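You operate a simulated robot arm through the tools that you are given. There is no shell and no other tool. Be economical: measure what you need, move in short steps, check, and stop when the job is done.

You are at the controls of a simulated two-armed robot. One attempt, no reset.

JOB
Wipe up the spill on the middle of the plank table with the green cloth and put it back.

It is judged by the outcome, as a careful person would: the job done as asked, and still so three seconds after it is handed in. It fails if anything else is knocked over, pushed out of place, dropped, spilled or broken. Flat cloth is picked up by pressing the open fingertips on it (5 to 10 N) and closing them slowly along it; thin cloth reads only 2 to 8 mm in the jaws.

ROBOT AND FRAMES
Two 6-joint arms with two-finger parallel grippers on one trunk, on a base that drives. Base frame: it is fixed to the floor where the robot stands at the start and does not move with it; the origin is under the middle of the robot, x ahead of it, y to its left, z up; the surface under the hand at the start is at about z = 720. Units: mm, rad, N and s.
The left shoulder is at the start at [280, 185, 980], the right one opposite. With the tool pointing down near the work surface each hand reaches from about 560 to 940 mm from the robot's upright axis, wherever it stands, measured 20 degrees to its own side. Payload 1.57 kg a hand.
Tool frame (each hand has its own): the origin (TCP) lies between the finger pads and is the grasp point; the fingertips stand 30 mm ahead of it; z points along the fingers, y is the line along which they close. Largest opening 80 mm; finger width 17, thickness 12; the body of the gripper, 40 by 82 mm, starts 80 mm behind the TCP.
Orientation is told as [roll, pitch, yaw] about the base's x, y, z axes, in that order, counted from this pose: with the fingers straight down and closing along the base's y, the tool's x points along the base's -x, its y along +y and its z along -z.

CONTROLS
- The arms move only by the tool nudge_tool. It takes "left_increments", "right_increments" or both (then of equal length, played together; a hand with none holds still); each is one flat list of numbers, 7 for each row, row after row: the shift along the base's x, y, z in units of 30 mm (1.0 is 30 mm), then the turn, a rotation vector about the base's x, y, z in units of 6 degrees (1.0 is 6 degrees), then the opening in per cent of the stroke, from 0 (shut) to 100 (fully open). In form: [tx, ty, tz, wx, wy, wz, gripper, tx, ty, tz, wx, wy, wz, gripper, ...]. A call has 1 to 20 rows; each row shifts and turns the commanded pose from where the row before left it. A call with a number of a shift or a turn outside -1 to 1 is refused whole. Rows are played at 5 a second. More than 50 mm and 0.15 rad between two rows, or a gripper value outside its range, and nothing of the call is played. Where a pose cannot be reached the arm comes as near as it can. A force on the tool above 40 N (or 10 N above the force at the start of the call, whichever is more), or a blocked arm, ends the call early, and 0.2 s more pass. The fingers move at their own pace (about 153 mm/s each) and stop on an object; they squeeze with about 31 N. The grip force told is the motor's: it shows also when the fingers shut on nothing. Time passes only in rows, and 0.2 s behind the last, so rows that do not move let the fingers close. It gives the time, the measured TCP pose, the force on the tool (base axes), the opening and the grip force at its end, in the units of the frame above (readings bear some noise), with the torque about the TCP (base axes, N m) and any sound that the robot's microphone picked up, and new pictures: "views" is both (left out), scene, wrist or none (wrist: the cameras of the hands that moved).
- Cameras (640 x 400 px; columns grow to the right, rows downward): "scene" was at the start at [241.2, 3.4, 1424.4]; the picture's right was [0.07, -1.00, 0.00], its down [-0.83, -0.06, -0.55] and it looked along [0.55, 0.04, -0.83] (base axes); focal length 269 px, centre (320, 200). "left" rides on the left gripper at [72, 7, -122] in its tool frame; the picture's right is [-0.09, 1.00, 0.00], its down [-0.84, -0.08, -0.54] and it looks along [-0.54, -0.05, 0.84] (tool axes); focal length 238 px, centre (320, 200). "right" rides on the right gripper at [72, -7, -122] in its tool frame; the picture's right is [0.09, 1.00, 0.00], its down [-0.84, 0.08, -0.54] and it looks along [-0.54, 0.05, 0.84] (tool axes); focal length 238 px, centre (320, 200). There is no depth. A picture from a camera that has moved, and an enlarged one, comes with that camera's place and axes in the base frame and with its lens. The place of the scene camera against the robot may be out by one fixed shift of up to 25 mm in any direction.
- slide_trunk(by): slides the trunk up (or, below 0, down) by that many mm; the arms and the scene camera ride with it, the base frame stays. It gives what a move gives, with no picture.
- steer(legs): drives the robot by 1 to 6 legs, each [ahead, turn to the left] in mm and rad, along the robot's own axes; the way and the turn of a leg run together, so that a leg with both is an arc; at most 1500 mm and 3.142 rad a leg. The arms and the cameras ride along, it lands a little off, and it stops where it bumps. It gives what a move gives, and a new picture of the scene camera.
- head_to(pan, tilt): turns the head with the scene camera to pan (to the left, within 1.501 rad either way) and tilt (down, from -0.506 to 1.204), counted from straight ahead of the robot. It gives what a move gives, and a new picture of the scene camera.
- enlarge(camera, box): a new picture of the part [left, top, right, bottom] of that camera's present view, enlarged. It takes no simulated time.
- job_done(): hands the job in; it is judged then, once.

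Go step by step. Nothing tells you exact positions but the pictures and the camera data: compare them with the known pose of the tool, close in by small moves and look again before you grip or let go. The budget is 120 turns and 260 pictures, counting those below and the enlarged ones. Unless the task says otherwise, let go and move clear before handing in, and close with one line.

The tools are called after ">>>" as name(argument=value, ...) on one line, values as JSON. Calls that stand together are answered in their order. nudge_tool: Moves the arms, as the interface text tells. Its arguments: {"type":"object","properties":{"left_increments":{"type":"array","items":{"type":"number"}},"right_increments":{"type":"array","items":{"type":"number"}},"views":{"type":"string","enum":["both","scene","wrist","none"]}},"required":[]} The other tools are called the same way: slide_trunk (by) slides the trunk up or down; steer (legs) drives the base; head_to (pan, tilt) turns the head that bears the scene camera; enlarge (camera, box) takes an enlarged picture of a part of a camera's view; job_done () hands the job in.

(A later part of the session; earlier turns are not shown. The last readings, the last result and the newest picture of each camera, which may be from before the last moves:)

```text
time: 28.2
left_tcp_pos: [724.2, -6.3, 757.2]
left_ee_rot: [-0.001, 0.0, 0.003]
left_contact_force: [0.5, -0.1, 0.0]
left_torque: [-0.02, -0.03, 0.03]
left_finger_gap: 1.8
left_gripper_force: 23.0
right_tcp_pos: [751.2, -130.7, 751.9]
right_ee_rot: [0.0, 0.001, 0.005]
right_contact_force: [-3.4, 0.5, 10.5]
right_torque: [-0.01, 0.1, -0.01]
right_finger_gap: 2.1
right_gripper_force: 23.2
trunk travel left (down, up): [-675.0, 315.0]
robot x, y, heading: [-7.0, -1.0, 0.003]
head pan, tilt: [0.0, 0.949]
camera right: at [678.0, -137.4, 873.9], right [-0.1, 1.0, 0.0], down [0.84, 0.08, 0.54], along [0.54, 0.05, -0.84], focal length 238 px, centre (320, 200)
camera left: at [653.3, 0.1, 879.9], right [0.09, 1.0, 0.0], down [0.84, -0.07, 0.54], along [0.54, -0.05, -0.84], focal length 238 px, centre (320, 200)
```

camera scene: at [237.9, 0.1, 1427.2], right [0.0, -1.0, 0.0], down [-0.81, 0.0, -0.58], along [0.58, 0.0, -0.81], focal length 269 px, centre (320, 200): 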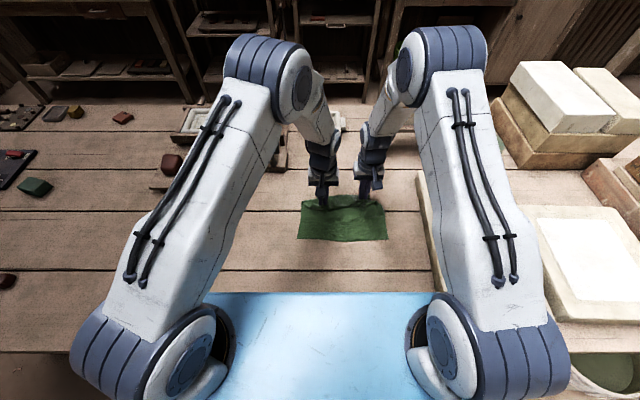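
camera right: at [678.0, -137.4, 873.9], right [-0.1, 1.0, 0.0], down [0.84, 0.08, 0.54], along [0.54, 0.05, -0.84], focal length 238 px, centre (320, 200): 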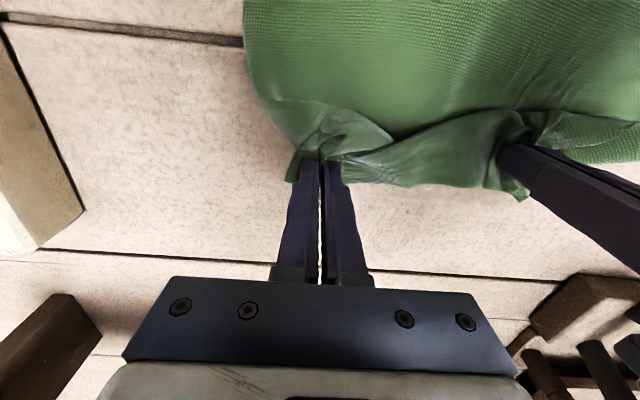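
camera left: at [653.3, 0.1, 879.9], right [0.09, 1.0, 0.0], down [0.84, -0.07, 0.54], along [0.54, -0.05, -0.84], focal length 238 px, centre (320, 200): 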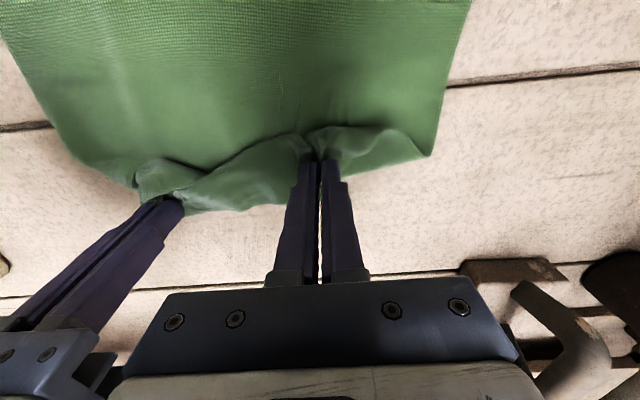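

Working well with ~10 N pressing. I'll do three more sweeps, advancing 12 mm between each.

>>> nudge_tool(left_increments=[0, 0.55, 0, 0, 0, 0, 0, 0, 0.55, 0, 0, 0, 0, 0, 0, 0.55, 0, 0, 0, 0, 0, 0, 0.55, 0, 0, 0, 0, 0, 0, 0.55, 0, 0, 0, 0, 0, 0, 0.55, 0, 0, 0, 0, 0, 0.4, 0, 0, 0, 0, 0, 0, 0, -0.55, 0, 0, 0, 0, 0, 0, -0.55, 0, 0, 0, 0, 0, 0, -0.55, 0, 0, 0, 0, 0, 0, -0.55, 0, 0, 0, 0, 0, 0, -0.55, 0, 0, 0, 0, 0, 0, -0.55, 0, 0, 0, 0, 0, 0.4, 0, 0, 0, 0, 0, 0, 0, 0.9, 0, 0, 0, 0, 0, 0, 0.9, 0, 0, 0, 0, 0, 0, 0.8, 0, 0, 0, 0, 0, 0, 0.7, 0, 0, 0, 0, 0, 0.4, 0, 0, 0, 0, 0, 0], right_increments=[0, 0.55, 0, 0, 0, 0, 0, 0, 0.55, 0, 0, 0, 0, 0, 0, 0.55, 0, 0, 0, 0, 0, 0, 0.55, 0, 0, 0, 0, 0, 0, 0.55, 0, 0, 0, 0, 0, 0, 0.55, 0, 0, 0, 0, 0, 0.4, 0, 0, 0, 0, 0, 0, 0, -0.55, 0, 0, 0, 0, 0, 0, -0.55, 0, 0, 0, 0, 0, 0, -0.55, 0, 0, 0, 0, 0, 0, -0.55, 0, 0, 0, 0, 0, 0, -0.55, 0, 0, 0, 0, 0, 0, -0.55, 0, 0, 0, 0, 0, 0.4, 0, 0, 0, 0, 0, 0, 0, 0.9, 0, 0, 0, 0, 0, 0, 0.9, 0, 0, 0, 0, 0, 0, 0.8, 0, 0, 0, 0, 0, 0, 0.7, 0, 0, 0, 0, 0, 0.4, 0, 0, 0, 0, 0, 0], views="wrist")

```text
time: 32.2
left_tcp_pos: [759.7, 93.6, 759.2]
left_ee_rot: [0.002, 0.0, 0.005]
left_contact_force: [0.7, -1.2, -0.1]
left_torque: [-0.02, 0.02, -0.01]
left_finger_gap: 2.0
left_gripper_force: 23.5
right_tcp_pos: [787.5, -29.7, 751.5]
right_ee_rot: [0.0, -0.001, 0.006]
right_contact_force: [-3.2, 0.5, 8.9]
right_torque: [-0.01, 0.09, -0.02]
right_finger_gap: 2.1
right_gripper_force: 23.5
trunk travel left (down, up): [-675.0, 315.0]
robot x, y, heading: [-5.3, 1.3, 0.007]
head pan, tilt: [0.0, 0.949]
camera right: at [714.9, -37.3, 873.9], right [-0.1, 1.0, 0.0], down [0.84, 0.08, 0.54], along [0.54, 0.05, -0.84], focal length 238 px, centre (320, 200)
camera left: at [688.8, 99.5, 881.2], right [0.09, 1.0, 0.0], down [0.84, -0.07, 0.54], along [0.54, -0.05, -0.84], focal length 238 px, centre (320, 200)
```

right: 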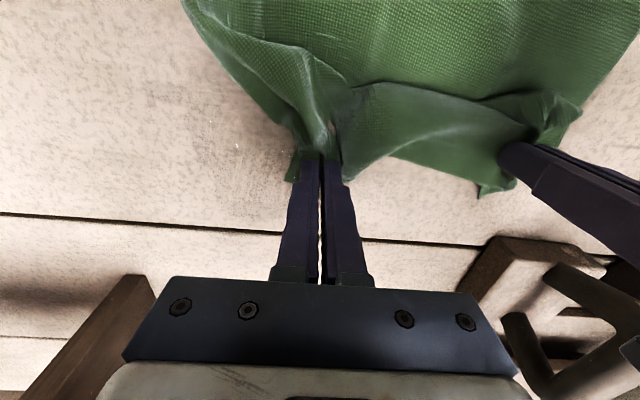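
left: 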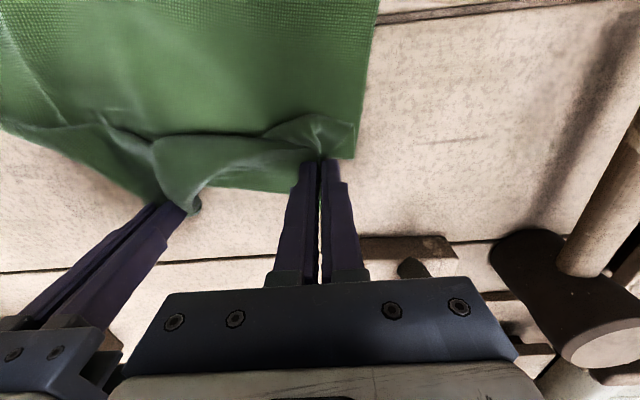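

>>> enlarge(camera="right", box=[110, 60, 340, 240])

```text
2.22 times, centred on (225, 150) of right
camera zoom: at [714.9, -37.3, 873.9], right [-0.1, 1.0, 0.0], down [0.84, 0.08, 0.54], along [0.54, 0.05, -0.84], focal length 530 px, centre (531, 311)
```

zoom: 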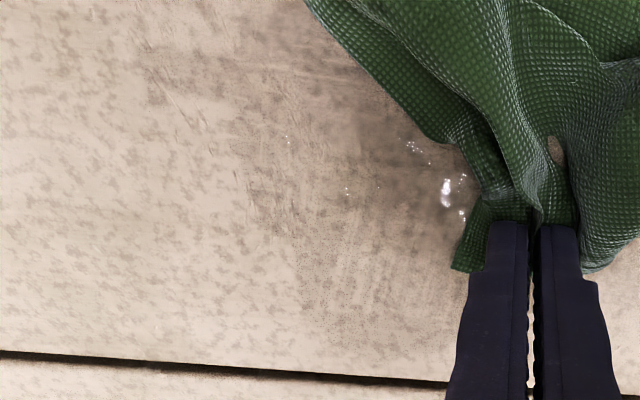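

The patch is lighter but not gone; it spans roughly x 740–832, y −120..−40. I'll continue sweeping further forward.

>>> nudge_tool(left_increments=[0, -0.9, 0, 0, 0, 0, 0, 0, -0.9, 0, 0, 0, 0, 0, 0, -0.9, 0, 0, 0, 0, 0, 0, -0.7, 0, 0, 0, 0, 0, 0.4, 0, 0, 0, 0, 0, 0, 0, 0.75, 0, 0, 0, 0, 0, 0, 0.75, 0, 0, 0, 0, 0, 0, 0.75, 0, 0, 0, 0, 0, 0, 0.65, 0, 0, 0, 0, 0, 0.4, 0, 0, 0, 0, 0, 0, 0, -0.75, 0, 0, 0, 0, 0, 0, -0.75, 0, 0, 0, 0, 0, 0, -0.75, 0, 0, 0, 0, 0, 0, -0.65, 0, 0, 0, 0, 0, 0.4, 0, 0, 0, 0, 0, 0, 0, 0.75, 0, 0, 0, 0, 0, 0, 0.75, 0, 0, 0, 0, 0, 0, 0.75, 0, 0, 0, 0, 0], right_increments=[0, -0.9, 0, 0, 0, 0, 0, 0, -0.9, 0, 0, 0, 0, 0, 0, -0.9, 0, 0, 0, 0, 0, 0, -0.7, 0, 0, 0, 0, 0, 0.4, 0, 0, 0, 0, 0, 0, 0, 0.75, 0, 0, 0, 0, 0, 0, 0.75, 0, 0, 0, 0, 0, 0, 0.75, 0, 0, 0, 0, 0, 0, 0.65, 0, 0, 0, 0, 0, 0.4, 0, 0, 0, 0, 0, 0, 0, -0.75, 0, 0, 0, 0, 0, 0, -0.75, 0, 0, 0, 0, 0, 0, -0.75, 0, 0, 0, 0, 0, 0, -0.65, 0, 0, 0, 0, 0, 0.4, 0, 0, 0, 0, 0, 0, 0, 0.75, 0, 0, 0, 0, 0, 0, 0.75, 0, 0, 0, 0, 0, 0, 0.75, 0, 0, 0, 0, 0], views="wrist")

```text
time: 36.0
left_tcp_pos: [798.1, 59.5, 758.5]
left_ee_rot: [0.001, 0.0, 0.006]
left_contact_force: [-0.1, 0.1, -0.2]
left_torque: [0.01, 0.02, -0.01]
left_finger_gap: 2.0
left_gripper_force: 23.6
right_tcp_pos: [823.6, -65.1, 751.2]
right_ee_rot: [0.001, 0.002, 0.003]
right_contact_force: [0.0, -0.9, 8.6]
right_torque: [-0.03, -0.05, 0.01]
right_finger_gap: 2.1
right_gripper_force: 23.5
trunk travel left (down, up): [-675.0, 315.0]
robot x, y, heading: [-3.3, -1.2, 0.0]
head pan, tilt: [0.0, 0.949]
camera right: at [750.6, -71.9, 873.9], right [-0.1, 1.0, 0.0], down [0.84, 0.08, 0.54], along [0.54, 0.05, -0.84], focal length 238 px, centre (320, 200)
camera left: at [725.6, 64.6, 880.8], right [0.09, 1.0, 0.0], down [0.84, -0.07, 0.54], along [0.54, -0.05, -0.84], focal length 238 px, centre (320, 200)
```

right: 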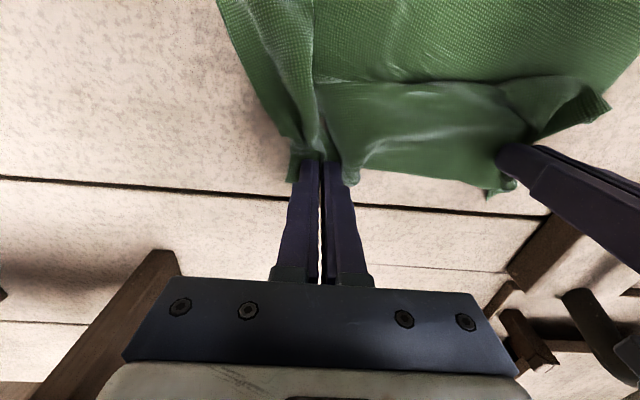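
left: 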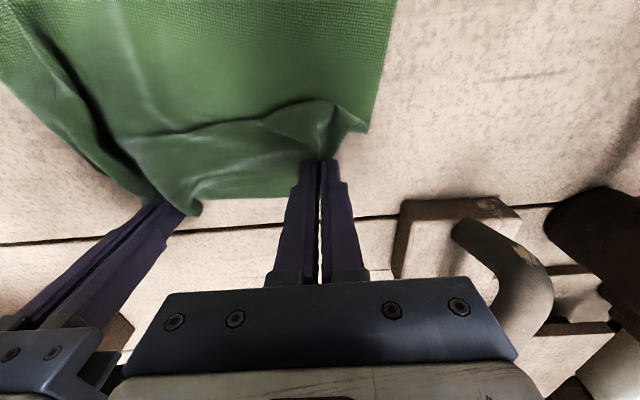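

I'll lift and step back ~120 mm to inspect the whole wiped area.

>>> nudge_tool(left_increments=[0, 0, 1, 0, 0, 0, 0, -0.2, 0, 1, 0, 0, 0, 0, -0.9, -0.25, 0, 0, 0, 0, 0, -0.9, -0.25, 0, 0, 0, 0, 0, -0.9, -0.25, 0, 0, 0, 0, 0, -0.9, -0.25, 0, 0, 0, 0, 0, 0, 0, 0, 0, 0, 0, 0], right_increments=[0, 0, 1, 0, 0, 0, 0, -0.2, 0, 1, 0, 0, 0, 0, -0.9, -0.25, 0, 0, 0, 0, 0, -0.9, -0.25, 0, 0, 0, 0, 0, -0.9, -0.25, 0, 0, 0, 0, 0, -0.9, -0.25, 0, 0, 0, 0, 0, 0, 0, 0, 0, 0, 0, 0])

>>> enlarge(camera="right", box=[280, 130, 560, 290])

>>> enlarge(camera="scene", box=[280, 140, 420, 250])

```text
time: 37.6
left_tcp_pos: [684.4, 27.8, 816.5]
left_ee_rot: [0.0, 0.001, 0.003]
left_contact_force: [-0.3, 0.0, 0.2]
left_torque: [0.03, 0.0, -0.01]
left_finger_gap: 1.9
left_gripper_force: 23.5
right_tcp_pos: [710.6, -96.6, 812.3]
right_ee_rot: [0.0, 0.0, 0.006]
right_contact_force: [0.4, 0.0, -0.3]
right_torque: [-0.02, 0.01, -0.04]
right_finger_gap: 2.0
right_gripper_force: 24.0
trunk travel left (down, up): [-675.0, 315.0]
robot x, y, heading: [-6.5, 0.3, 0.006]
head pan, tilt: [0.0, 0.949]
camera scene: at [238.1, 0.0, 1427.1], right [0.0, -1.0, 0.0], down [-0.81, 0.0, -0.58], along [0.58, 0.0, -0.81], focal length 269 px, centre (320, 200)
camera right: at [636.8, -102.9, 934.2], right [-0.1, 1.0, 0.0], down [0.84, 0.08, 0.54], along [0.54, 0.05, -0.84], focal length 238 px, centre (320, 200)
camera left: at [611.6, 34.2, 939.7], right [0.09, 1.0, 0.0], down [0.84, -0.07, 0.54], along [0.54, -0.05, -0.84], focal length 238 px, centre (320, 200)
```

scene: 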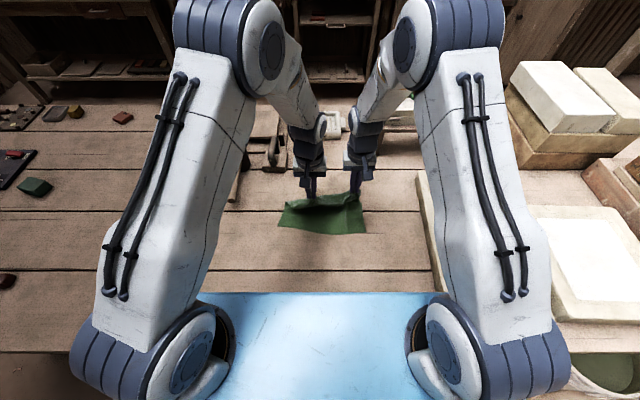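
right: 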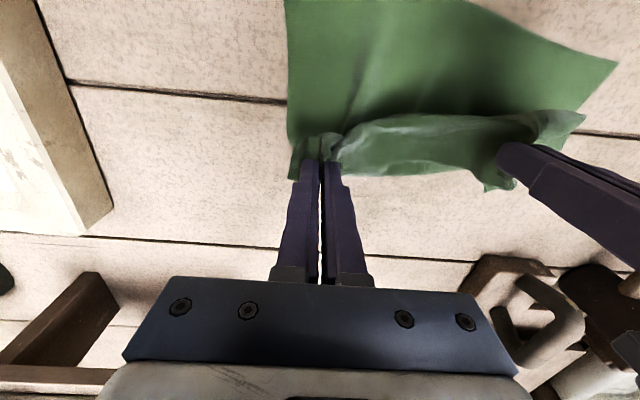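
left: 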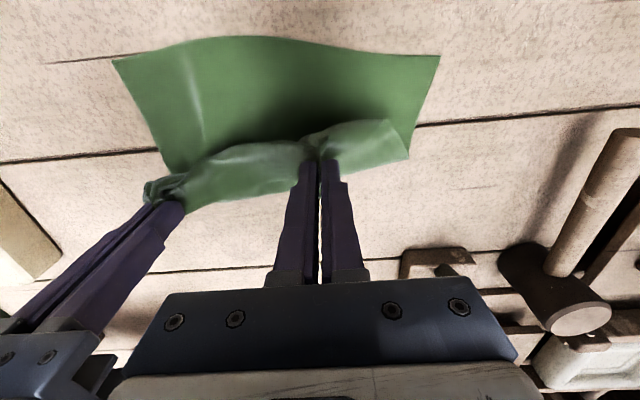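

```text
2.29 times, centred on (420, 210) of right
camera zoom: at [636.8, -102.9, 934.2], right [-0.1, 1.0, 0.0], down [0.84, 0.08, 0.54], along [0.54, 0.05, -0.84], focal length 545 px, centre (91, 177)
```

zoom: 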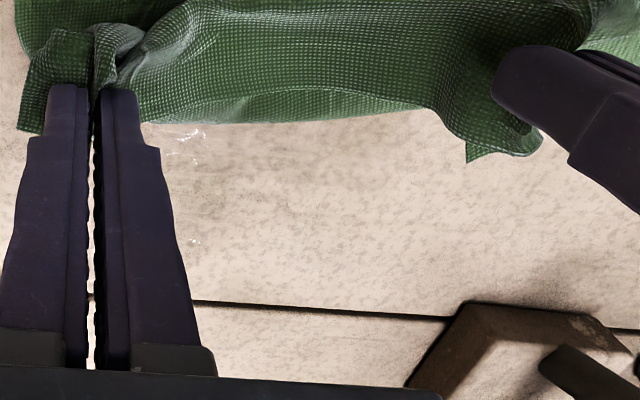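

```text
3.64 times, centred on (350, 195) of scene
camera zoom: at [238.1, 0.0, 1427.1], right [0.0, -1.0, 0.0], down [-0.81, 0.0, -0.58], along [0.58, 0.0, -0.81], focal length 980 px, centre (211, 218)
```

zoom: 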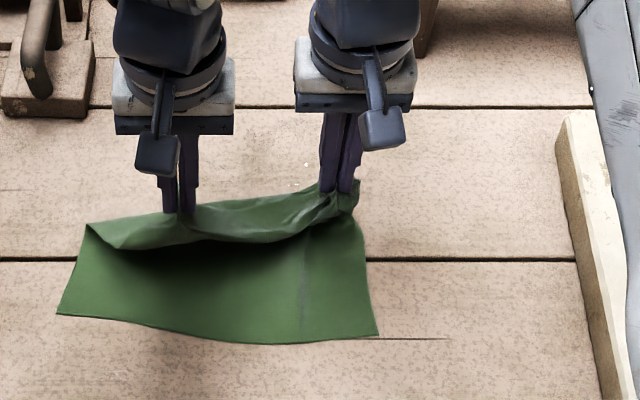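

Some glints remain behind the right fingers. I'll shift both hands left and back for a clear view of the spot.

>>> nudge_tool(left_increments=[-0.8, 0.8, 0, 0, 0, 0, 0, -0.8, 0.8, 0, 0, 0, 0, 0, -0.8, 0.8, 0, 0, 0, 0, 0, 0, 0, 0, 0, 0, 0, 0], right_increments=[-0.8, 0.8, 0, 0, 0, 0, 0, -0.8, 0.8, 0, 0, 0, 0, 0, -0.8, 0.8, 0, 0, 0, 0, 0, 0, 0, 0, 0, 0, 0, 0], views="none")

>>> enlarge(camera="right", box=[120, 120, 360, 280])

>>> enlarge(camera="scene", box=[280, 130, 420, 240])

```text
time: 38.6
left_tcp_pos: [611.3, 100.3, 818.2]
left_ee_rot: [0.0, 0.0, 0.004]
left_contact_force: [-0.2, -0.8, -0.4]
left_torque: [0.01, -0.02, 0.02]
left_finger_gap: 1.7
left_gripper_force: 24.3
right_tcp_pos: [639.1, -23.1, 811.4]
right_ee_rot: [0.0, 0.001, 0.004]
right_contact_force: [-0.1, 0.0, -0.4]
right_torque: [-0.01, 0.02, -0.04]
right_finger_gap: 1.9
right_gripper_force: 23.5
trunk travel left (down, up): [-675.0, 315.0]
robot x, y, heading: [-5.6, -1.8, 0.001]
head pan, tilt: [0.0, 0.949]
```

```text
2.50 times, centred on (240, 200) of right
camera zoom: at [565.3, -31.0, 934.2], right [-0.1, 1.0, 0.0], down [0.84, 0.08, 0.54], along [0.54, 0.05, -0.84], focal length 596 px, centre (520, 200)
```

zoom: 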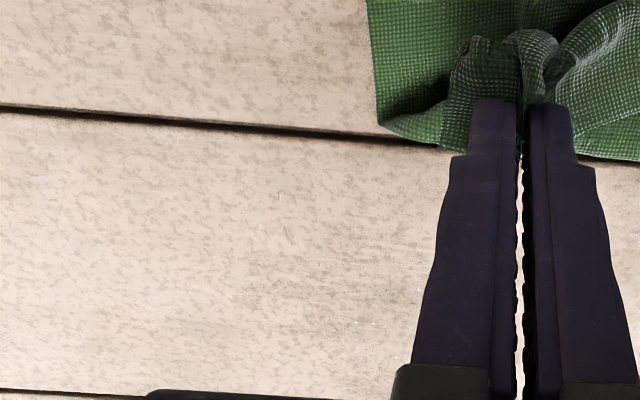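

```text
3.64 times, centred on (350, 185) of scene
camera zoom: at [238.1, 0.2, 1427.1], right [0.0, -1.0, 0.0], down [-0.81, 0.0, -0.58], along [0.58, 0.0, -0.81], focal length 980 px, centre (211, 254)
```

zoom: 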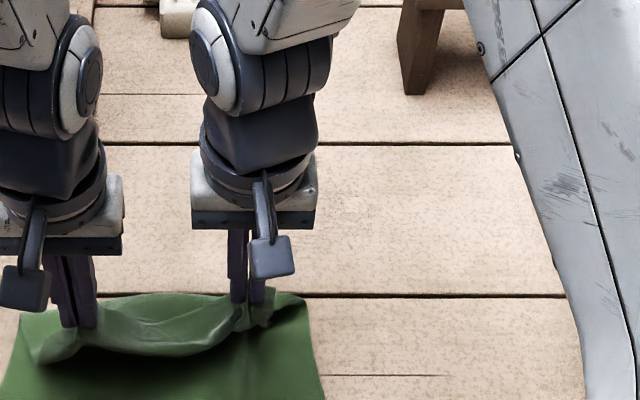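

>>> enlarge(camera="scene", box=[335, 155, 415, 210])

>>> enlarge(camera="right", box=[200, 160, 300, 280])

```text
7.27 times, centred on (375, 182) of scene
camera zoom: at [238.1, 0.2, 1427.1], right [0.0, -1.0, 0.0], down [-0.81, 0.0, -0.58], along [0.58, 0.0, -0.81], focal length 1959 px, centre (-80, 327)
```

zoom: 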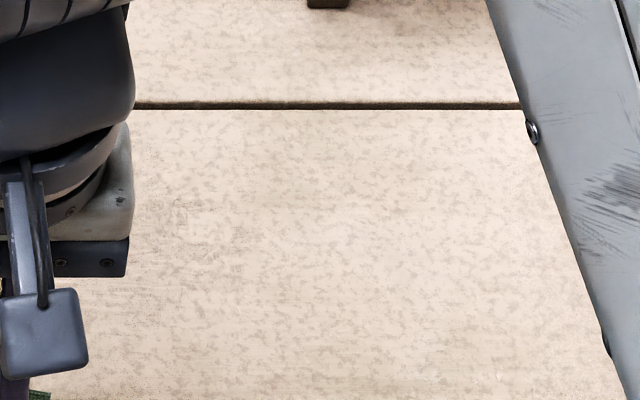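

```text
3.33 times, centred on (250, 220) of right
camera zoom: at [565.3, -31.0, 934.2], right [-0.1, 1.0, 0.0], down [0.84, 0.08, 0.54], along [0.54, 0.05, -0.84], focal length 794 px, centre (553, 133)
```

zoom: 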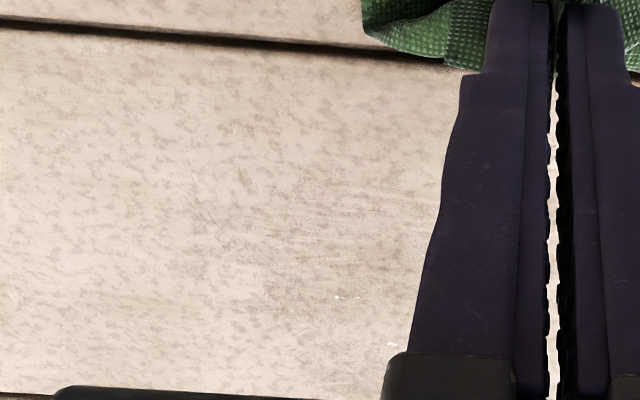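

>>> nudge_tool(left_increments=[0, 0.9, 0, 0, 0, 0, 0, 0, 0.9, 0, 0, 0, 0, 0, 0, 0.9, 0, 0, 0, 0, 0, 0, 0, 0, 0, 0, 0, 0], right_increments=[0, 0.9, 0, 0, 0, 0, 0, 0, 0.9, 0, 0, 0, 0, 0, 0, 0.9, 0, 0, 0, 0, 0, 0, 0, 0, 0, 0, 0, 0], views="none")

>>> enlarge(camera="scene", box=[310, 150, 400, 215])

>>> enlarge(camera="right", box=[80, 150, 280, 290])

```text
time: 39.6
left_tcp_pos: [613.5, 182.4, 819.3]
left_ee_rot: [0.0, 0.0, 0.003]
left_contact_force: [0.7, -0.6, 0.1]
left_torque: [0.0, -0.03, 0.01]
left_finger_gap: 1.8
left_gripper_force: 23.8
right_tcp_pos: [637.6, 58.9, 811.1]
right_ee_rot: [-0.001, -0.001, 0.004]
right_contact_force: [0.3, -0.3, -0.2]
right_torque: [0.01, 0.02, 0.03]
right_finger_gap: 2.1
right_gripper_force: 23.6
trunk travel left (down, up): [-675.0, 315.0]
robot x, y, heading: [-5.4, -2.3, 0.009]
head pan, tilt: [0.0, 0.949]
```

```text
6.15 times, centred on (355, 182) of scene
camera zoom: at [238.2, 0.3, 1427.1], right [0.0, -1.0, 0.0], down [-0.81, 0.0, -0.58], along [0.58, 0.0, -0.81], focal length 1658 px, centre (105, 308)
```

zoom: 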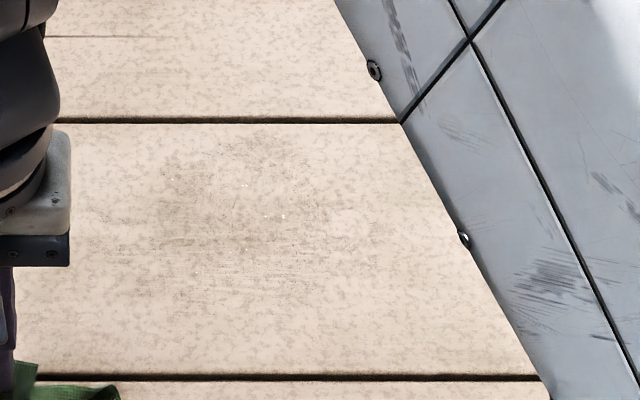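

```text
2.86 times, centred on (180, 220) of right
camera zoom: at [564.8, 50.8, 933.8], right [-0.1, 1.0, 0.0], down [0.84, 0.08, 0.54], along [0.54, 0.05, -0.84], focal length 681 px, centre (720, 143)
```

zoom: 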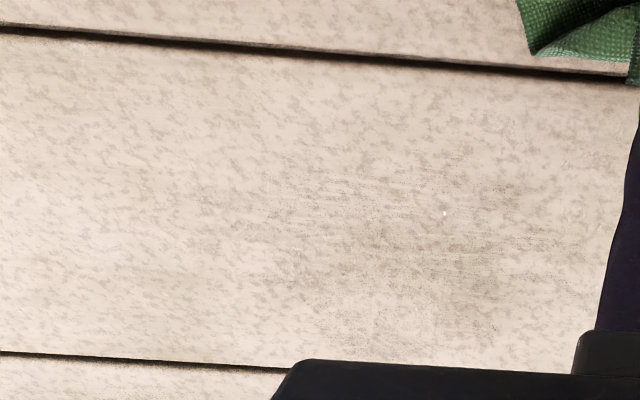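

Most of the wetness is gone; a faint residue remains, x≈727–825, y≈−117..−25. I'll do a second pass with strokes along x. First go back over the start corner.

>>> nudge_tool(left_increments=[0.4, -0.876, 0, 0, 0, 0, 0, 0.4, -0.876, 0, 0, 0, 0, 0, 0.4, -0.876, 0, 0, 0, 0, 0, 0.4, -0.876, 0, 0, 0, 0, 0, 0.4, -0.876, 0, 0, 0, 0, 0, 0.4, -0.876, 0, 0, 0, 0, 0, 0.4, -0.876, 0, 0, 0, 0, 0, 0, 0, -0.97, 0, 0, 0, 0, 0, 0, -0.97, 0, 0, 0, 0, 0, 0, -0.1, 0, 0, 0, 0], right_increments=[0.4, -0.876, 0, 0, 0, 0, 0, 0.4, -0.876, 0, 0, 0, 0, 0, 0.4, -0.876, 0, 0, 0, 0, 0, 0.4, -0.876, 0, 0, 0, 0, 0, 0.4, -0.876, 0, 0, 0, 0, 0, 0.4, -0.876, 0, 0, 0, 0, 0, 0.4, -0.876, 0, 0, 0, 0, 0, 0, 0, -0.97, 0, 0, 0, 0, 0, 0, -0.97, 0, 0, 0, 0, 0, 0, -0.06, 0, 0, 0, 0], views="wrist")

```text
time: 41.8
left_tcp_pos: [695.8, -2.1, 756.5]
left_ee_rot: [0.0, 0.0, 0.004]
left_contact_force: [0.7, -0.5, 0.3]
left_torque: [-0.02, -0.03, 0.0]
left_finger_gap: 1.9
left_gripper_force: 23.2
right_tcp_pos: [721.9, -125.7, 751.2]
right_ee_rot: [0.0, 0.001, 0.005]
right_contact_force: [-1.9, 0.3, 6.8]
right_torque: [0.01, 0.01, 0.01]
right_finger_gap: 1.9
right_gripper_force: 23.2
trunk travel left (down, up): [-675.0, 315.0]
robot x, y, heading: [-6.7, 0.6, 0.004]
head pan, tilt: [0.0, 0.949]
camera right: at [648.6, -133.0, 874.0], right [-0.1, 1.0, 0.0], down [0.84, 0.08, 0.54], along [0.54, 0.05, -0.84], focal length 238 px, centre (320, 200)
camera left: at [623.6, 3.9, 879.3], right [0.09, 1.0, 0.0], down [0.84, -0.07, 0.54], along [0.54, -0.05, -0.84], focal length 238 px, centre (320, 200)
```

right: 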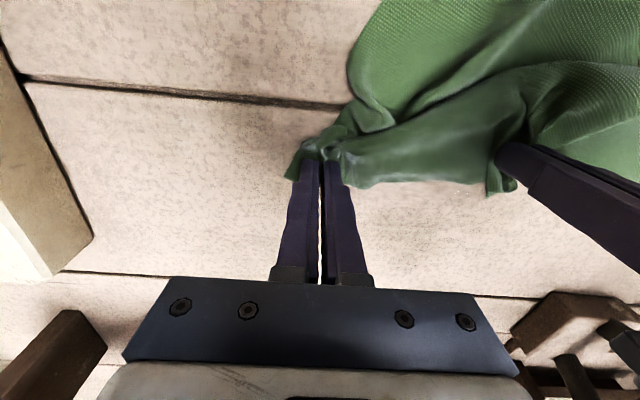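
left: 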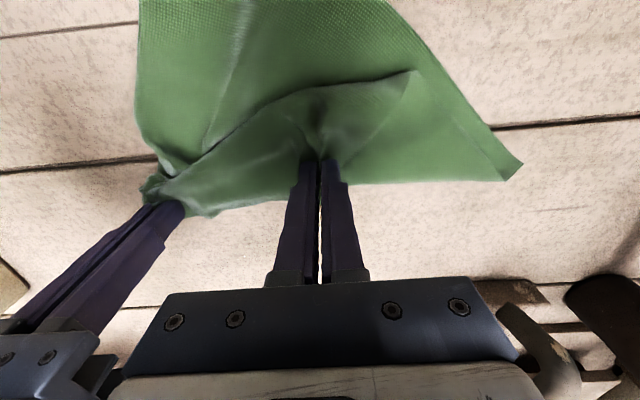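

Contact at 7 N. Making four strokes along x.

>>> nudge_tool(left_increments=[0.9, 0, 0, 0, 0, 0, 0, 0.9, 0, 0, 0, 0, 0, 0, 0.9, 0, 0, 0, 0, 0, 0, 0.9, 0, 0, 0, 0, 0, 0, 0, 0.4, 0, 0, 0, 0, 0, -0.9, 0, 0, 0, 0, 0, 0, -0.9, 0, 0, 0, 0, 0, 0, -0.9, 0, 0, 0, 0, 0, 0, -0.9, 0, 0, 0, 0, 0, 0, 0, 0.4, 0, 0, 0, 0, 0, 0.9, 0, 0, 0, 0, 0, 0, 0.9, 0, 0, 0, 0, 0, 0, 0.9, 0, 0, 0, 0, 0, 0, 0.9, 0, 0, 0, 0, 0, 0, 0, 0.4, 0, 0, 0, 0, 0, -0.9, 0, 0, 0, 0, 0, 0, -0.9, 0, 0, 0, 0, 0, 0, -0.9, 0, 0, 0, 0, 0, 0, -0.9, 0, 0, 0, 0, 0, 0, 0, 0.4, 0, 0, 0, 0, 0], right_increments=[0.9, 0, -0.01, 0, 0, 0, 0, 0.9, 0, 0, 0, 0, 0, 0, 0.9, 0, 0, 0, 0, 0, 0, 0.9, 0, 0, 0, 0, 0, 0, 0, 0.4, 0, 0, 0, 0, 0, -0.9, 0, 0, 0, 0, 0, 0, -0.9, 0, 0, 0, 0, 0, 0, -0.9, 0, 0, 0, 0, 0, 0, -0.9, 0, 0, 0, 0, 0, 0, 0, 0.4, 0, 0, 0, 0, 0, 0.9, 0, 0, 0, 0, 0, 0, 0.9, 0, 0, 0, 0, 0, 0, 0.9, 0, 0, 0, 0, 0, 0, 0.9, 0, 0, 0, 0, 0, 0, 0, 0.4, 0, 0, 0, 0, 0, -0.9, 0, 0, 0, 0, 0, 0, -0.9, 0, 0, 0, 0, 0, 0, -0.9, 0, 0, 0, 0, 0, 0, -0.9, 0, 0, 0, 0, 0, 0, 0, 0.4, 0, 0, 0, 0, 0], views="wrist")

```text
time: 46.0
left_tcp_pos: [695.6, 44.1, 757.5]
left_ee_rot: [0.001, 0.0, 0.002]
left_contact_force: [-0.9, 0.7, -0.1]
left_torque: [-0.01, 0.0, -0.01]
left_finger_gap: 1.8
left_gripper_force: 23.5
right_tcp_pos: [721.0, -79.6, 751.3]
right_ee_rot: [0.0, 0.0, 0.004]
right_contact_force: [0.5, -4.0, 14.8]
right_torque: [-0.17, -0.03, -0.02]
right_finger_gap: 2.0
right_gripper_force: 23.7
trunk travel left (down, up): [-675.0, 315.0]
robot x, y, heading: [-10.8, -3.5, -0.001]
head pan, tilt: [0.0, 0.949]
camera right: at [648.9, -86.3, 873.9], right [-0.1, 1.0, 0.0], down [0.84, 0.08, 0.54], along [0.54, 0.05, -0.84], focal length 238 px, centre (320, 200)
camera left: at [623.1, 50.7, 879.6], right [0.09, 1.0, 0.0], down [0.84, -0.07, 0.54], along [0.54, -0.05, -0.84], focal length 238 px, centre (320, 200)
```

right: 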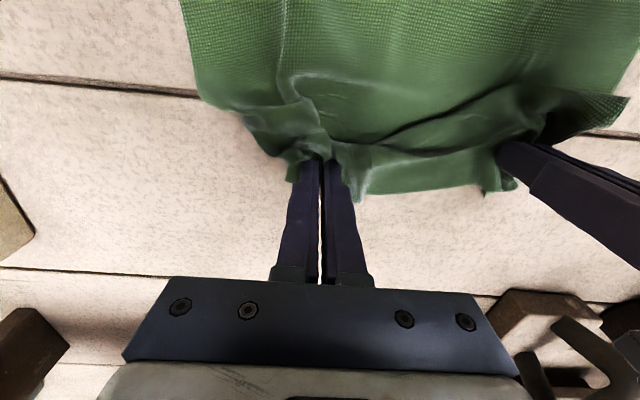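
left: 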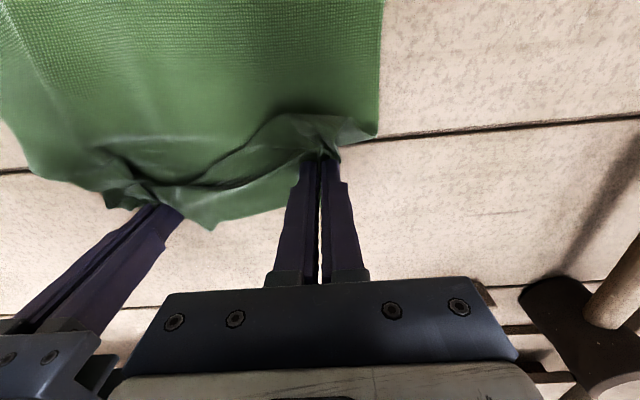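

Continuing with four more strokes toward +y, the left hand following by less so it stays clear of the plane and mallet.

>>> nudge_tool(left_increments=[0.9, 0, 0, 0, 0, 0, 0, 0.9, 0, 0, 0, 0, 0, 0, 0.9, 0, 0, 0, 0, 0, 0, 0.9, 0, 0, 0, 0, 0, 0, 0, 0.3, 0, 0, 0, 0, 0, -0.9, 0, 0, 0, 0, 0, 0, -0.9, 0, 0, 0, 0, 0, 0, -0.9, 0, 0, 0, 0, 0, 0, -0.9, 0, 0, 0, 0, 0, 0, 0, 0.3, 0, 0, 0, 0, 0, 0.9, 0, 0, 0, 0, 0, 0, 0.9, 0, 0, 0, 0, 0, 0, 0.9, 0, 0, 0, 0, 0, 0, 0.9, 0, 0, 0, 0, 0, 0, 0, 0.3, 0, 0, 0, 0, 0, -0.9, 0, 0, 0, 0, 0, 0, -0.9, 0, 0, 0, 0, 0, 0, -0.9, 0, 0, 0, 0, 0, 0, -0.9, 0, 0, 0, 0, 0, 0, 0, 0.3, 0, 0, 0, 0, 0], right_increments=[0.9, 0, 0, 0, 0, 0, 0, 0.9, 0, 0, 0, 0, 0, 0, 0.9, 0, 0, 0, 0, 0, 0, 0.9, 0, 0, 0, 0, 0, 0, 0, 0.4, 0, 0, 0, 0, 0, -0.9, 0, 0, 0, 0, 0, 0, -0.9, 0, 0, 0, 0, 0, 0, -0.9, 0, 0, 0, 0, 0, 0, -0.9, 0, 0, 0, 0, 0, 0, 0, 0.4, 0, 0, 0, 0, 0, 0.9, 0, 0, 0, 0, 0, 0, 0.9, 0, 0, 0, 0, 0, 0, 0.9, 0, 0, 0, 0, 0, 0, 0.9, 0, 0, 0, 0, 0, 0, 0, 0.4, 0, 0, 0, 0, 0, -0.9, 0, 0, 0, 0, 0, 0, -0.9, 0, 0, 0, 0, 0, 0, -0.9, 0, 0, 0, 0, 0, 0, -0.9, 0, 0, 0, 0, 0, 0, 0, 0.4, 0, 0, 0, 0, 0], views="none")

>>> enlarge(camera="right", box=[110, 120, 550, 290])

>>> enlarge(camera="scene", box=[310, 150, 400, 215])

```text
time: 50.2
left_tcp_pos: [694.0, 81.9, 757.5]
left_ee_rot: [-0.001, -0.001, 0.003]
left_contact_force: [-0.3, 0.0, 1.7]
left_torque: [0.03, -0.02, 0.0]
left_finger_gap: 1.8
left_gripper_force: 23.8
right_tcp_pos: [721.5, -30.8, 750.8]
right_ee_rot: [-0.001, -0.001, 0.004]
right_contact_force: [0.1, -4.6, 11.4]
right_torque: [-0.13, 0.01, -0.01]
right_finger_gap: 2.1
right_gripper_force: 23.8
trunk travel left (down, up): [-675.0, 315.0]
robot x, y, heading: [-8.2, 0.7, 0.002]
head pan, tilt: [0.0, 0.949]
```

```text
1.45 times, centred on (330, 205) of right
camera zoom: at [649.0, -37.9, 874.0], right [-0.1, 1.0, 0.0], down [0.84, 0.08, 0.54], along [0.54, 0.05, -0.84], focal length 347 px, centre (306, 193)
```

zoom: 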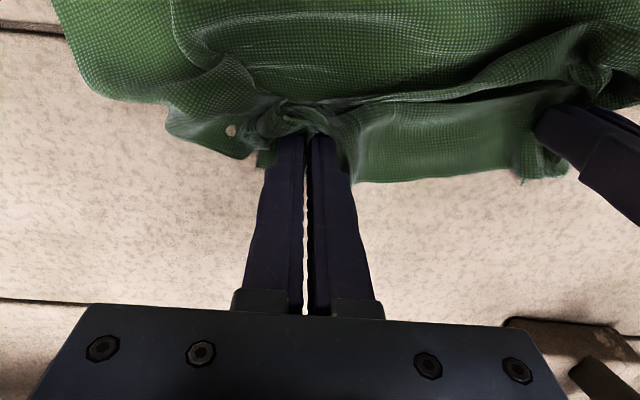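

```text
6.15 times, centred on (355, 182) of scene
camera zoom: at [237.7, -0.4, 1427.2], right [0.0, -1.0, 0.0], down [-0.81, 0.0, -0.58], along [0.58, 0.0, -0.81], focal length 1658 px, centre (105, 308)
```

zoom: 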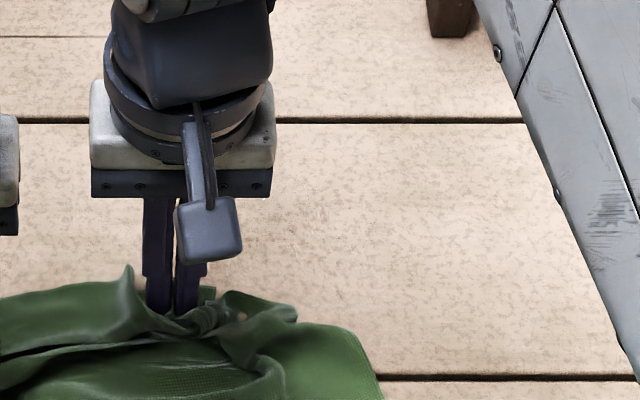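

It looks clean now. One last stroke along y≈−31, then I'll lift and move left to inspect.

>>> nudge_tool(left_increments=[0.9, 0, 0, 0, 0, 0, 0, 0.9, 0, 0, 0, 0, 0, 0, 0.9, 0, 0, 0, 0, 0, 0, 0.9, 0, 0, 0, 0, 0, 0, 0, 0, 1, 0, 0, 0, 0, 0, 0, 1, 0, 0, 0, 0, -1, 0.7, 0, 0, 0, 0, 0, -1, 0.7, 0, 0, 0, 0, 0, -1, 0.7, 0, 0, 0, 0, 0, -1, 0.7, 0, 0, 0, 0, 0, -1, 0.7, 0, 0, 0, 0, 0, -1, 0, 0, 0, 0, 0, 0, 0, 0, 0, 0, 0, 0, 0], right_increments=[0.9, 0, 0, 0, 0, 0, 0, 0.9, 0, 0, 0, 0, 0, 0, 0.9, 0, 0, 0, 0, 0, 0, 0.9, 0, 0, 0, 0, 0, 0, 0, 0, 1, 0, 0, 0, 0, 0, 0, 1, 0, 0, 0, 0, -1, 0.7, 0, 0, 0, 0, 0, -1, 0.7, 0, 0, 0, 0, 0, -1, 0.7, 0, 0, 0, 0, 0, -1, 0.7, 0, 0, 0, 0, 0, -1, 0.7, 0, 0, 0, 0, 0, -1, 0, 0, 0, 0, 0, 0, 0, 0, 0, 0, 0, 0, 0], views="none")

>>> enlarge(camera="scene", box=[310, 150, 400, 215])

>>> enlarge(camera="right", box=[80, 120, 320, 290])

```text
time: 53.0
left_tcp_pos: [624.2, 186.7, 817.4]
left_ee_rot: [0.001, 0.0, 0.006]
left_contact_force: [0.1, -0.2, 0.1]
left_torque: [-0.05, -0.03, 0.0]
left_finger_gap: 1.9
left_gripper_force: 23.4
right_tcp_pos: [647.8, 73.8, 811.0]
right_ee_rot: [0.0, 0.0, 0.006]
right_contact_force: [-0.2, 0.1, -0.5]
right_torque: [-0.03, -0.02, 0.02]
right_finger_gap: 2.4
right_gripper_force: 23.9
trunk travel left (down, up): [-675.0, 315.0]
robot x, y, heading: [-6.6, 0.4, 0.008]
head pan, tilt: [0.0, 0.949]
```

```text
6.15 times, centred on (355, 182) of scene
camera zoom: at [238.1, 0.1, 1427.1], right [0.0, -1.0, 0.0], down [-0.81, 0.0, -0.58], along [0.58, 0.0, -0.81], focal length 1658 px, centre (105, 308)
```

zoom: 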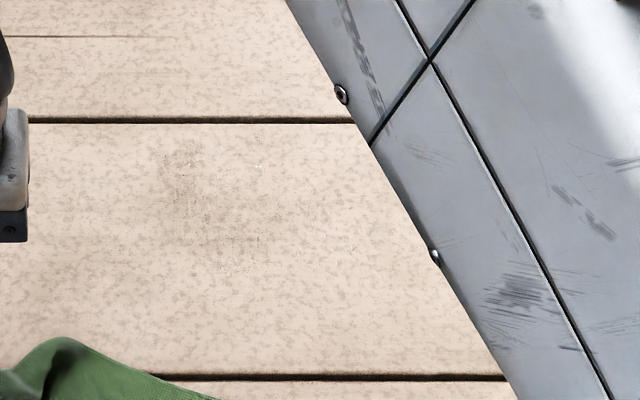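

```text
2.35 times, centred on (200, 205) of right
camera zoom: at [576.6, 67.6, 933.9], right [-0.1, 1.0, 0.0], down [0.84, 0.08, 0.54], along [0.54, 0.05, -0.84], focal length 561 px, centre (602, 188)
```

zoom: 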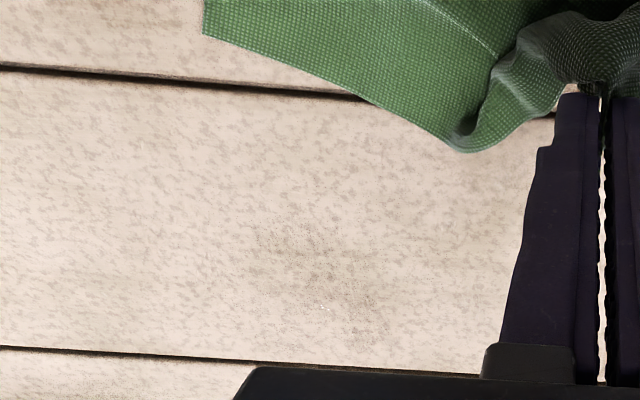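

A faint residue remains between about (765,−65) and (815,−42). A third, finer pass there with a bit more pressure.

>>> nudge_tool(left_increments=[0.367, -0.867, 0, 0, 0, 0, 0, 0.367, -0.867, 0, 0, 0, 0, 0, 0.367, -0.867, 0, 0, 0, 0, 0, 0.367, -0.867, 0, 0, 0, 0, 0, 0.367, -0.867, 0, 0, 0, 0, 0, 0.367, -0.867, 0, 0, 0, 0, 0, 0, 0, -0.97, 0, 0, 0, 0, 0, 0, -0.97, 0, 0, 0, 0, 0, 0, -0.05, 0, 0, 0, 0], right_increments=[0.567, -0.878, 0, 0, 0, 0, 0, 0.567, -0.878, 0, 0, 0, 0, 0, 0.567, -0.878, 0, 0, 0, 0, 0, 0.567, -0.878, 0, 0, 0, 0, 0, 0.567, -0.878, 0, 0, 0, 0, 0, 0.567, -0.878, 0, 0, 0, 0, 0, 0, 0, -0.97, 0, 0, 0, 0, 0, 0, -0.97, 0, 0, 0, 0, 0, 0, -0.07, 0, 0, 0, 0], views="none")

```text
time: 55.0
left_tcp_pos: [688.6, 30.7, 757.5]
left_ee_rot: [-0.001, -0.001, 0.006]
left_contact_force: [0.6, -0.3, 0.2]
left_torque: [0.0, -0.01, -0.01]
left_finger_gap: 2.0
left_gripper_force: 22.8
right_tcp_pos: [752.2, -83.2, 753.0]
right_ee_rot: [0.001, -0.001, 0.005]
right_contact_force: [-2.8, 0.0, 12.9]
right_torque: [-0.03, 0.13, -0.03]
right_finger_gap: 1.9
right_gripper_force: 23.8
trunk travel left (down, up): [-675.0, 315.0]
robot x, y, heading: [-4.7, 1.6, 0.009]
head pan, tilt: [0.0, 0.949]
```

>>> nudge_tool(left_increments=[0.77, 0, 0, 0, 0, 0, 0, 0.77, 0, 0, 0, 0, 0, 0, 0.77, 0, 0, 0, 0, 0, 0, 0.77, 0, 0, 0, 0, 0, 0, 0, 0.2, 0, 0, 0, 0, 0, -0.77, 0, 0, 0, 0, 0, 0, -0.77, 0, 0, 0, 0, 0, 0, -0.77, 0, 0, 0, 0, 0, 0, -0.77, 0, 0, 0, 0, 0, 0, 0, 0.2, 0, 0, 0, 0, 0, 0.77, 0, 0, 0, 0, 0, 0, 0.77, 0, 0, 0, 0, 0, 0, 0.77, 0, 0, 0, 0, 0, 0, 0.77, 0, 0, 0, 0, 0, 0, 0, 0.2, 0, 0, 0, 0, 0, -0.77, 0, 0, 0, 0, 0, 0, -0.77, 0, 0, 0, 0, 0, 0, -0.77, 0, 0, 0, 0, 0, 0, -0.77, 0, 0, 0, 0, 0, 0, 0, 0.2, 0, 0, 0, 0, 0], right_increments=[0.77, 0, 0, 0, 0, 0, 0, 0.77, 0, 0, 0, 0, 0, 0, 0.77, 0, 0, 0, 0, 0, 0, 0.77, 0, 0, 0, 0, 0, 0, 0, 0.27, 0, 0, 0, 0, 0, -0.77, 0, 0, 0, 0, 0, 0, -0.77, 0, 0, 0, 0, 0, 0, -0.77, 0, 0, 0, 0, 0, 0, -0.77, 0, 0, 0, 0, 0, 0, 0, 0.27, 0, 0, 0, 0, 0, 0.77, 0, 0, 0, 0, 0, 0, 0.77, 0, 0, 0, 0, 0, 0, 0.77, 0, 0, 0, 0, 0, 0, 0.77, 0, 0, 0, 0, 0, 0, 0, 0.27, 0, 0, 0, 0, 0, -0.77, 0, 0, 0, 0, 0, 0, -0.77, 0, 0, 0, 0, 0, 0, -0.77, 0, 0, 0, 0, 0, 0, -0.77, 0, 0, 0, 0, 0, 0, 0, 0.27, 0, 0, 0, 0, 0], views="none")

>>> nudge_tool(left_increments=[0.77, 0, 0, 0, 0, 0, 0, 0.77, 0, 0, 0, 0, 0, 0, 0.77, 0, 0, 0, 0, 0, 0, 0.77, 0, 0, 0, 0, 0, 0, 0, 0.2, 0, 0, 0, 0, 0, -0.77, 0, 0, 0, 0, 0, 0, -0.77, 0, 0, 0, 0, 0, 0, -0.77, 0, 0, 0, 0, 0, 0, -0.77, 0, 0, 0, 0, 0, 0, 0, 0.2, 0, 0, 0, 0, 0, 0.77, 0, 0, 0, 0, 0, 0, 0.77, 0, 0, 0, 0, 0, 0, 0.77, 0, 0, 0, 0, 0, 0, 0.77, 0, 0, 0, 0, 0, 0, 0, 0.2, 0, 0, 0, 0, 0, -0.77, 0, 0, 0, 0, 0, 0, -0.77, 0, 0, 0, 0, 0, 0, -0.77, 0, 0, 0, 0, 0, 0, -0.77, 0, 0, 0, 0, 0, 0, 0, 0, 0, 0, 0, 0, 0], right_increments=[0.77, 0, 0, 0, 0, 0, 0, 0.77, 0, 0, 0, 0, 0, 0, 0.77, 0, 0, 0, 0, 0, 0, 0.77, 0, 0, 0, 0, 0, 0, 0, 0.27, 0, 0, 0, 0, 0, -0.77, 0, 0, 0, 0, 0, 0, -0.77, 0, 0, 0, 0, 0, 0, -0.77, 0, 0, 0, 0, 0, 0, -0.77, 0, 0, 0, 0, 0, 0, 0, 0.27, 0, 0, 0, 0, 0, 0.77, 0, 0, 0, 0, 0, 0, 0.77, 0, 0, 0, 0, 0, 0, 0.77, 0, 0, 0, 0, 0, 0, 0.77, 0, 0, 0, 0, 0, 0, 0, 0.27, 0, 0, 0, 0, 0, -0.77, 0, 0, 0, 0, 0, 0, -0.77, 0, 0, 0, 0, 0, 0, -0.77, 0, 0, 0, 0, 0, 0, -0.77, 0, 0, 0, 0, 0, 0, 0, 0, 0, 0, 0, 0, 0], views="wrist")

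```text
time: 59.2
left_tcp_pos: [688.5, 53.4, 757.2]
left_ee_rot: [-0.001, 0.002, 0.004]
left_contact_force: [0.1, -0.5, -0.1]
left_torque: [-0.01, 0.01, 0.01]
left_finger_gap: 1.9
left_gripper_force: 23.5
right_tcp_pos: [750.9, -51.1, 751.7]
right_ee_rot: [-0.001, 0.002, 0.005]
right_contact_force: [-0.2, -7.2, 19.2]
right_torque: [-0.26, 0.04, 0.02]
right_finger_gap: 2.2
right_gripper_force: 23.8
trunk travel left (down, up): [-675.0, 315.0]
robot x, y, heading: [-1.9, 1.3, 0.004]
head pan, tilt: [0.0, 0.949]
```

```text
time: 63.4
left_tcp_pos: [690.4, 71.4, 757.3]
left_ee_rot: [-0.002, -0.001, 0.005]
left_contact_force: [0.3, -0.4, -0.1]
left_torque: [0.02, 0.03, 0.03]
left_finger_gap: 1.9
left_gripper_force: 23.4
right_tcp_pos: [753.6, -26.6, 751.3]
right_ee_rot: [-0.001, -0.004, 0.005]
right_contact_force: [7.8, -0.6, 20.3]
right_torque: [-0.01, -0.3, 0.0]
right_finger_gap: 1.9
right_gripper_force: 23.6
trunk travel left (down, up): [-675.0, 315.0]
robot x, y, heading: [-4.2, 3.7, 0.005]
head pan, tilt: [0.0, 0.949]
camera right: at [680.0, -34.1, 873.9], right [-0.1, 1.0, 0.0], down [0.83, 0.08, 0.55], along [0.54, 0.05, -0.84], focal length 238 px, centre (320, 200)
camera left: at [617.2, 77.8, 880.3], right [0.09, 1.0, 0.0], down [0.84, -0.07, 0.54], along [0.54, -0.05, -0.84], focal length 238 px, centre (320, 200)
```

right: 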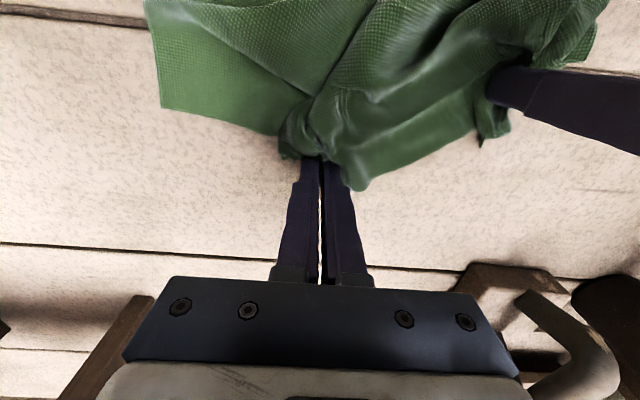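
left: 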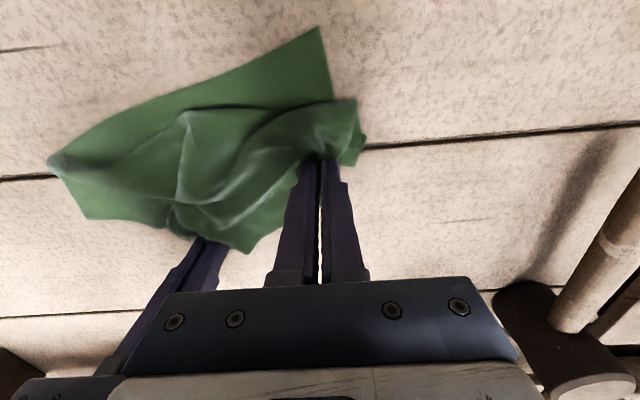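

Now lift and move back/left to inspect again.

>>> nudge_tool(left_increments=[0, 0, 1, 0, 0, 0, 0, 0, 0, 1, 0, 0, 0, 0, -0.4, 0.8, 0.5, 0, 0, 0, 0, -0.4, 0.8, 0.5, 0, 0, 0, 0, -0.4, 0.8, 0.5, 0, 0, 0, 0, -0.4, 0.8, 0.5, 0, 0, 0, 0, -0.4, 0.5, 0, 0, 0, 0, 0, 0, 0, 0, 0, 0, 0, 0], right_increments=[0, 0, 1, 0, 0, 0, 0, 0, 0, 1, 0, 0, 0, 0, -0.8, 0.8, 0.5, 0, 0, 0, 0, -0.8, 0.8, 0.5, 0, 0, 0, 0, -0.8, 0.8, 0.5, 0, 0, 0, 0, -0.8, 0.8, 0.5, 0, 0, 0, 0, -0.8, 0.3, 0, 0, 0, 0, 0, 0, 0, 0, 0, 0, 0, 0], views="scene")

>>> enlarge(camera="scene", box=[310, 150, 400, 215])

>>> enlarge(camera="right", box=[80, 120, 320, 290])

```text
time: 65.2
left_tcp_pos: [630.5, 182.8, 877.7]
left_ee_rot: [0.001, 0.001, 0.003]
left_contact_force: [-1.1, -0.7, 0.5]
left_torque: [-0.04, -0.03, -0.01]
left_finger_gap: 1.9
left_gripper_force: 23.5
right_tcp_pos: [631.4, 78.1, 871.5]
right_ee_rot: [0.001, 0.0, 0.006]
right_contact_force: [-0.5, 0.4, 0.8]
right_torque: [0.04, -0.01, 0.0]
right_finger_gap: 2.0
right_gripper_force: 23.8
trunk travel left (down, up): [-675.0, 315.0]
robot x, y, heading: [-6.5, -1.6, 0.006]
head pan, tilt: [0.0, 0.949]
camera scene: at [238.1, 0.1, 1427.1], right [0.0, -1.0, 0.0], down [-0.81, 0.0, -0.58], along [0.58, 0.0, -0.81], focal length 269 px, centre (320, 200)
```

scene: 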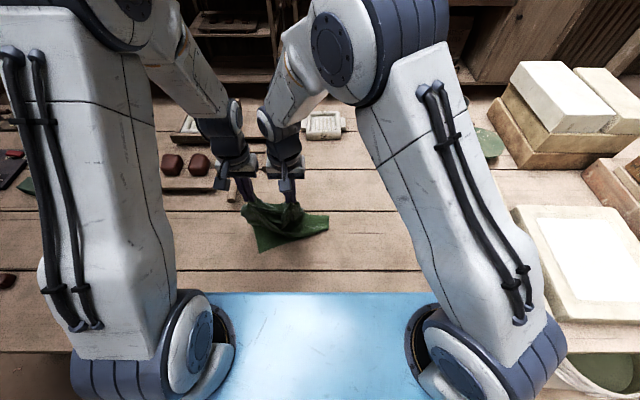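

```text
6.15 times, centred on (355, 182) of scene
camera zoom: at [238.1, 0.1, 1427.1], right [0.0, -1.0, 0.0], down [-0.81, 0.0, -0.58], along [0.58, 0.0, -0.81], focal length 1658 px, centre (105, 308)
```

zoom: 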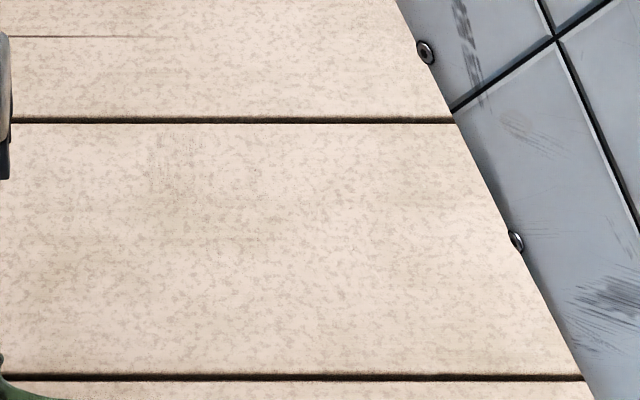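

```text
2.35 times, centred on (200, 205) of right
camera zoom: at [558.9, 71.2, 993.5], right [-0.1, 1.0, 0.0], down [0.84, 0.08, 0.54], along [0.54, 0.05, -0.84], focal length 561 px, centre (602, 188)
```

zoom: 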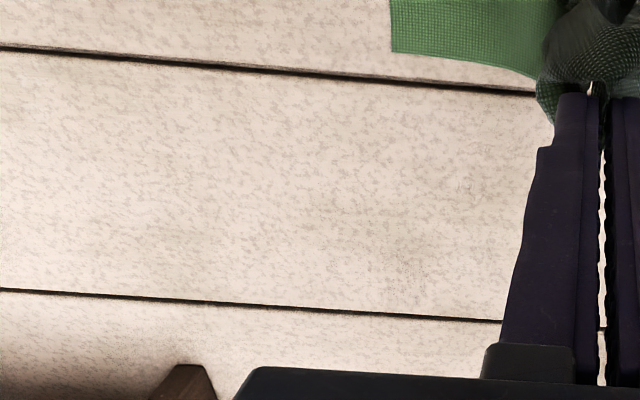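

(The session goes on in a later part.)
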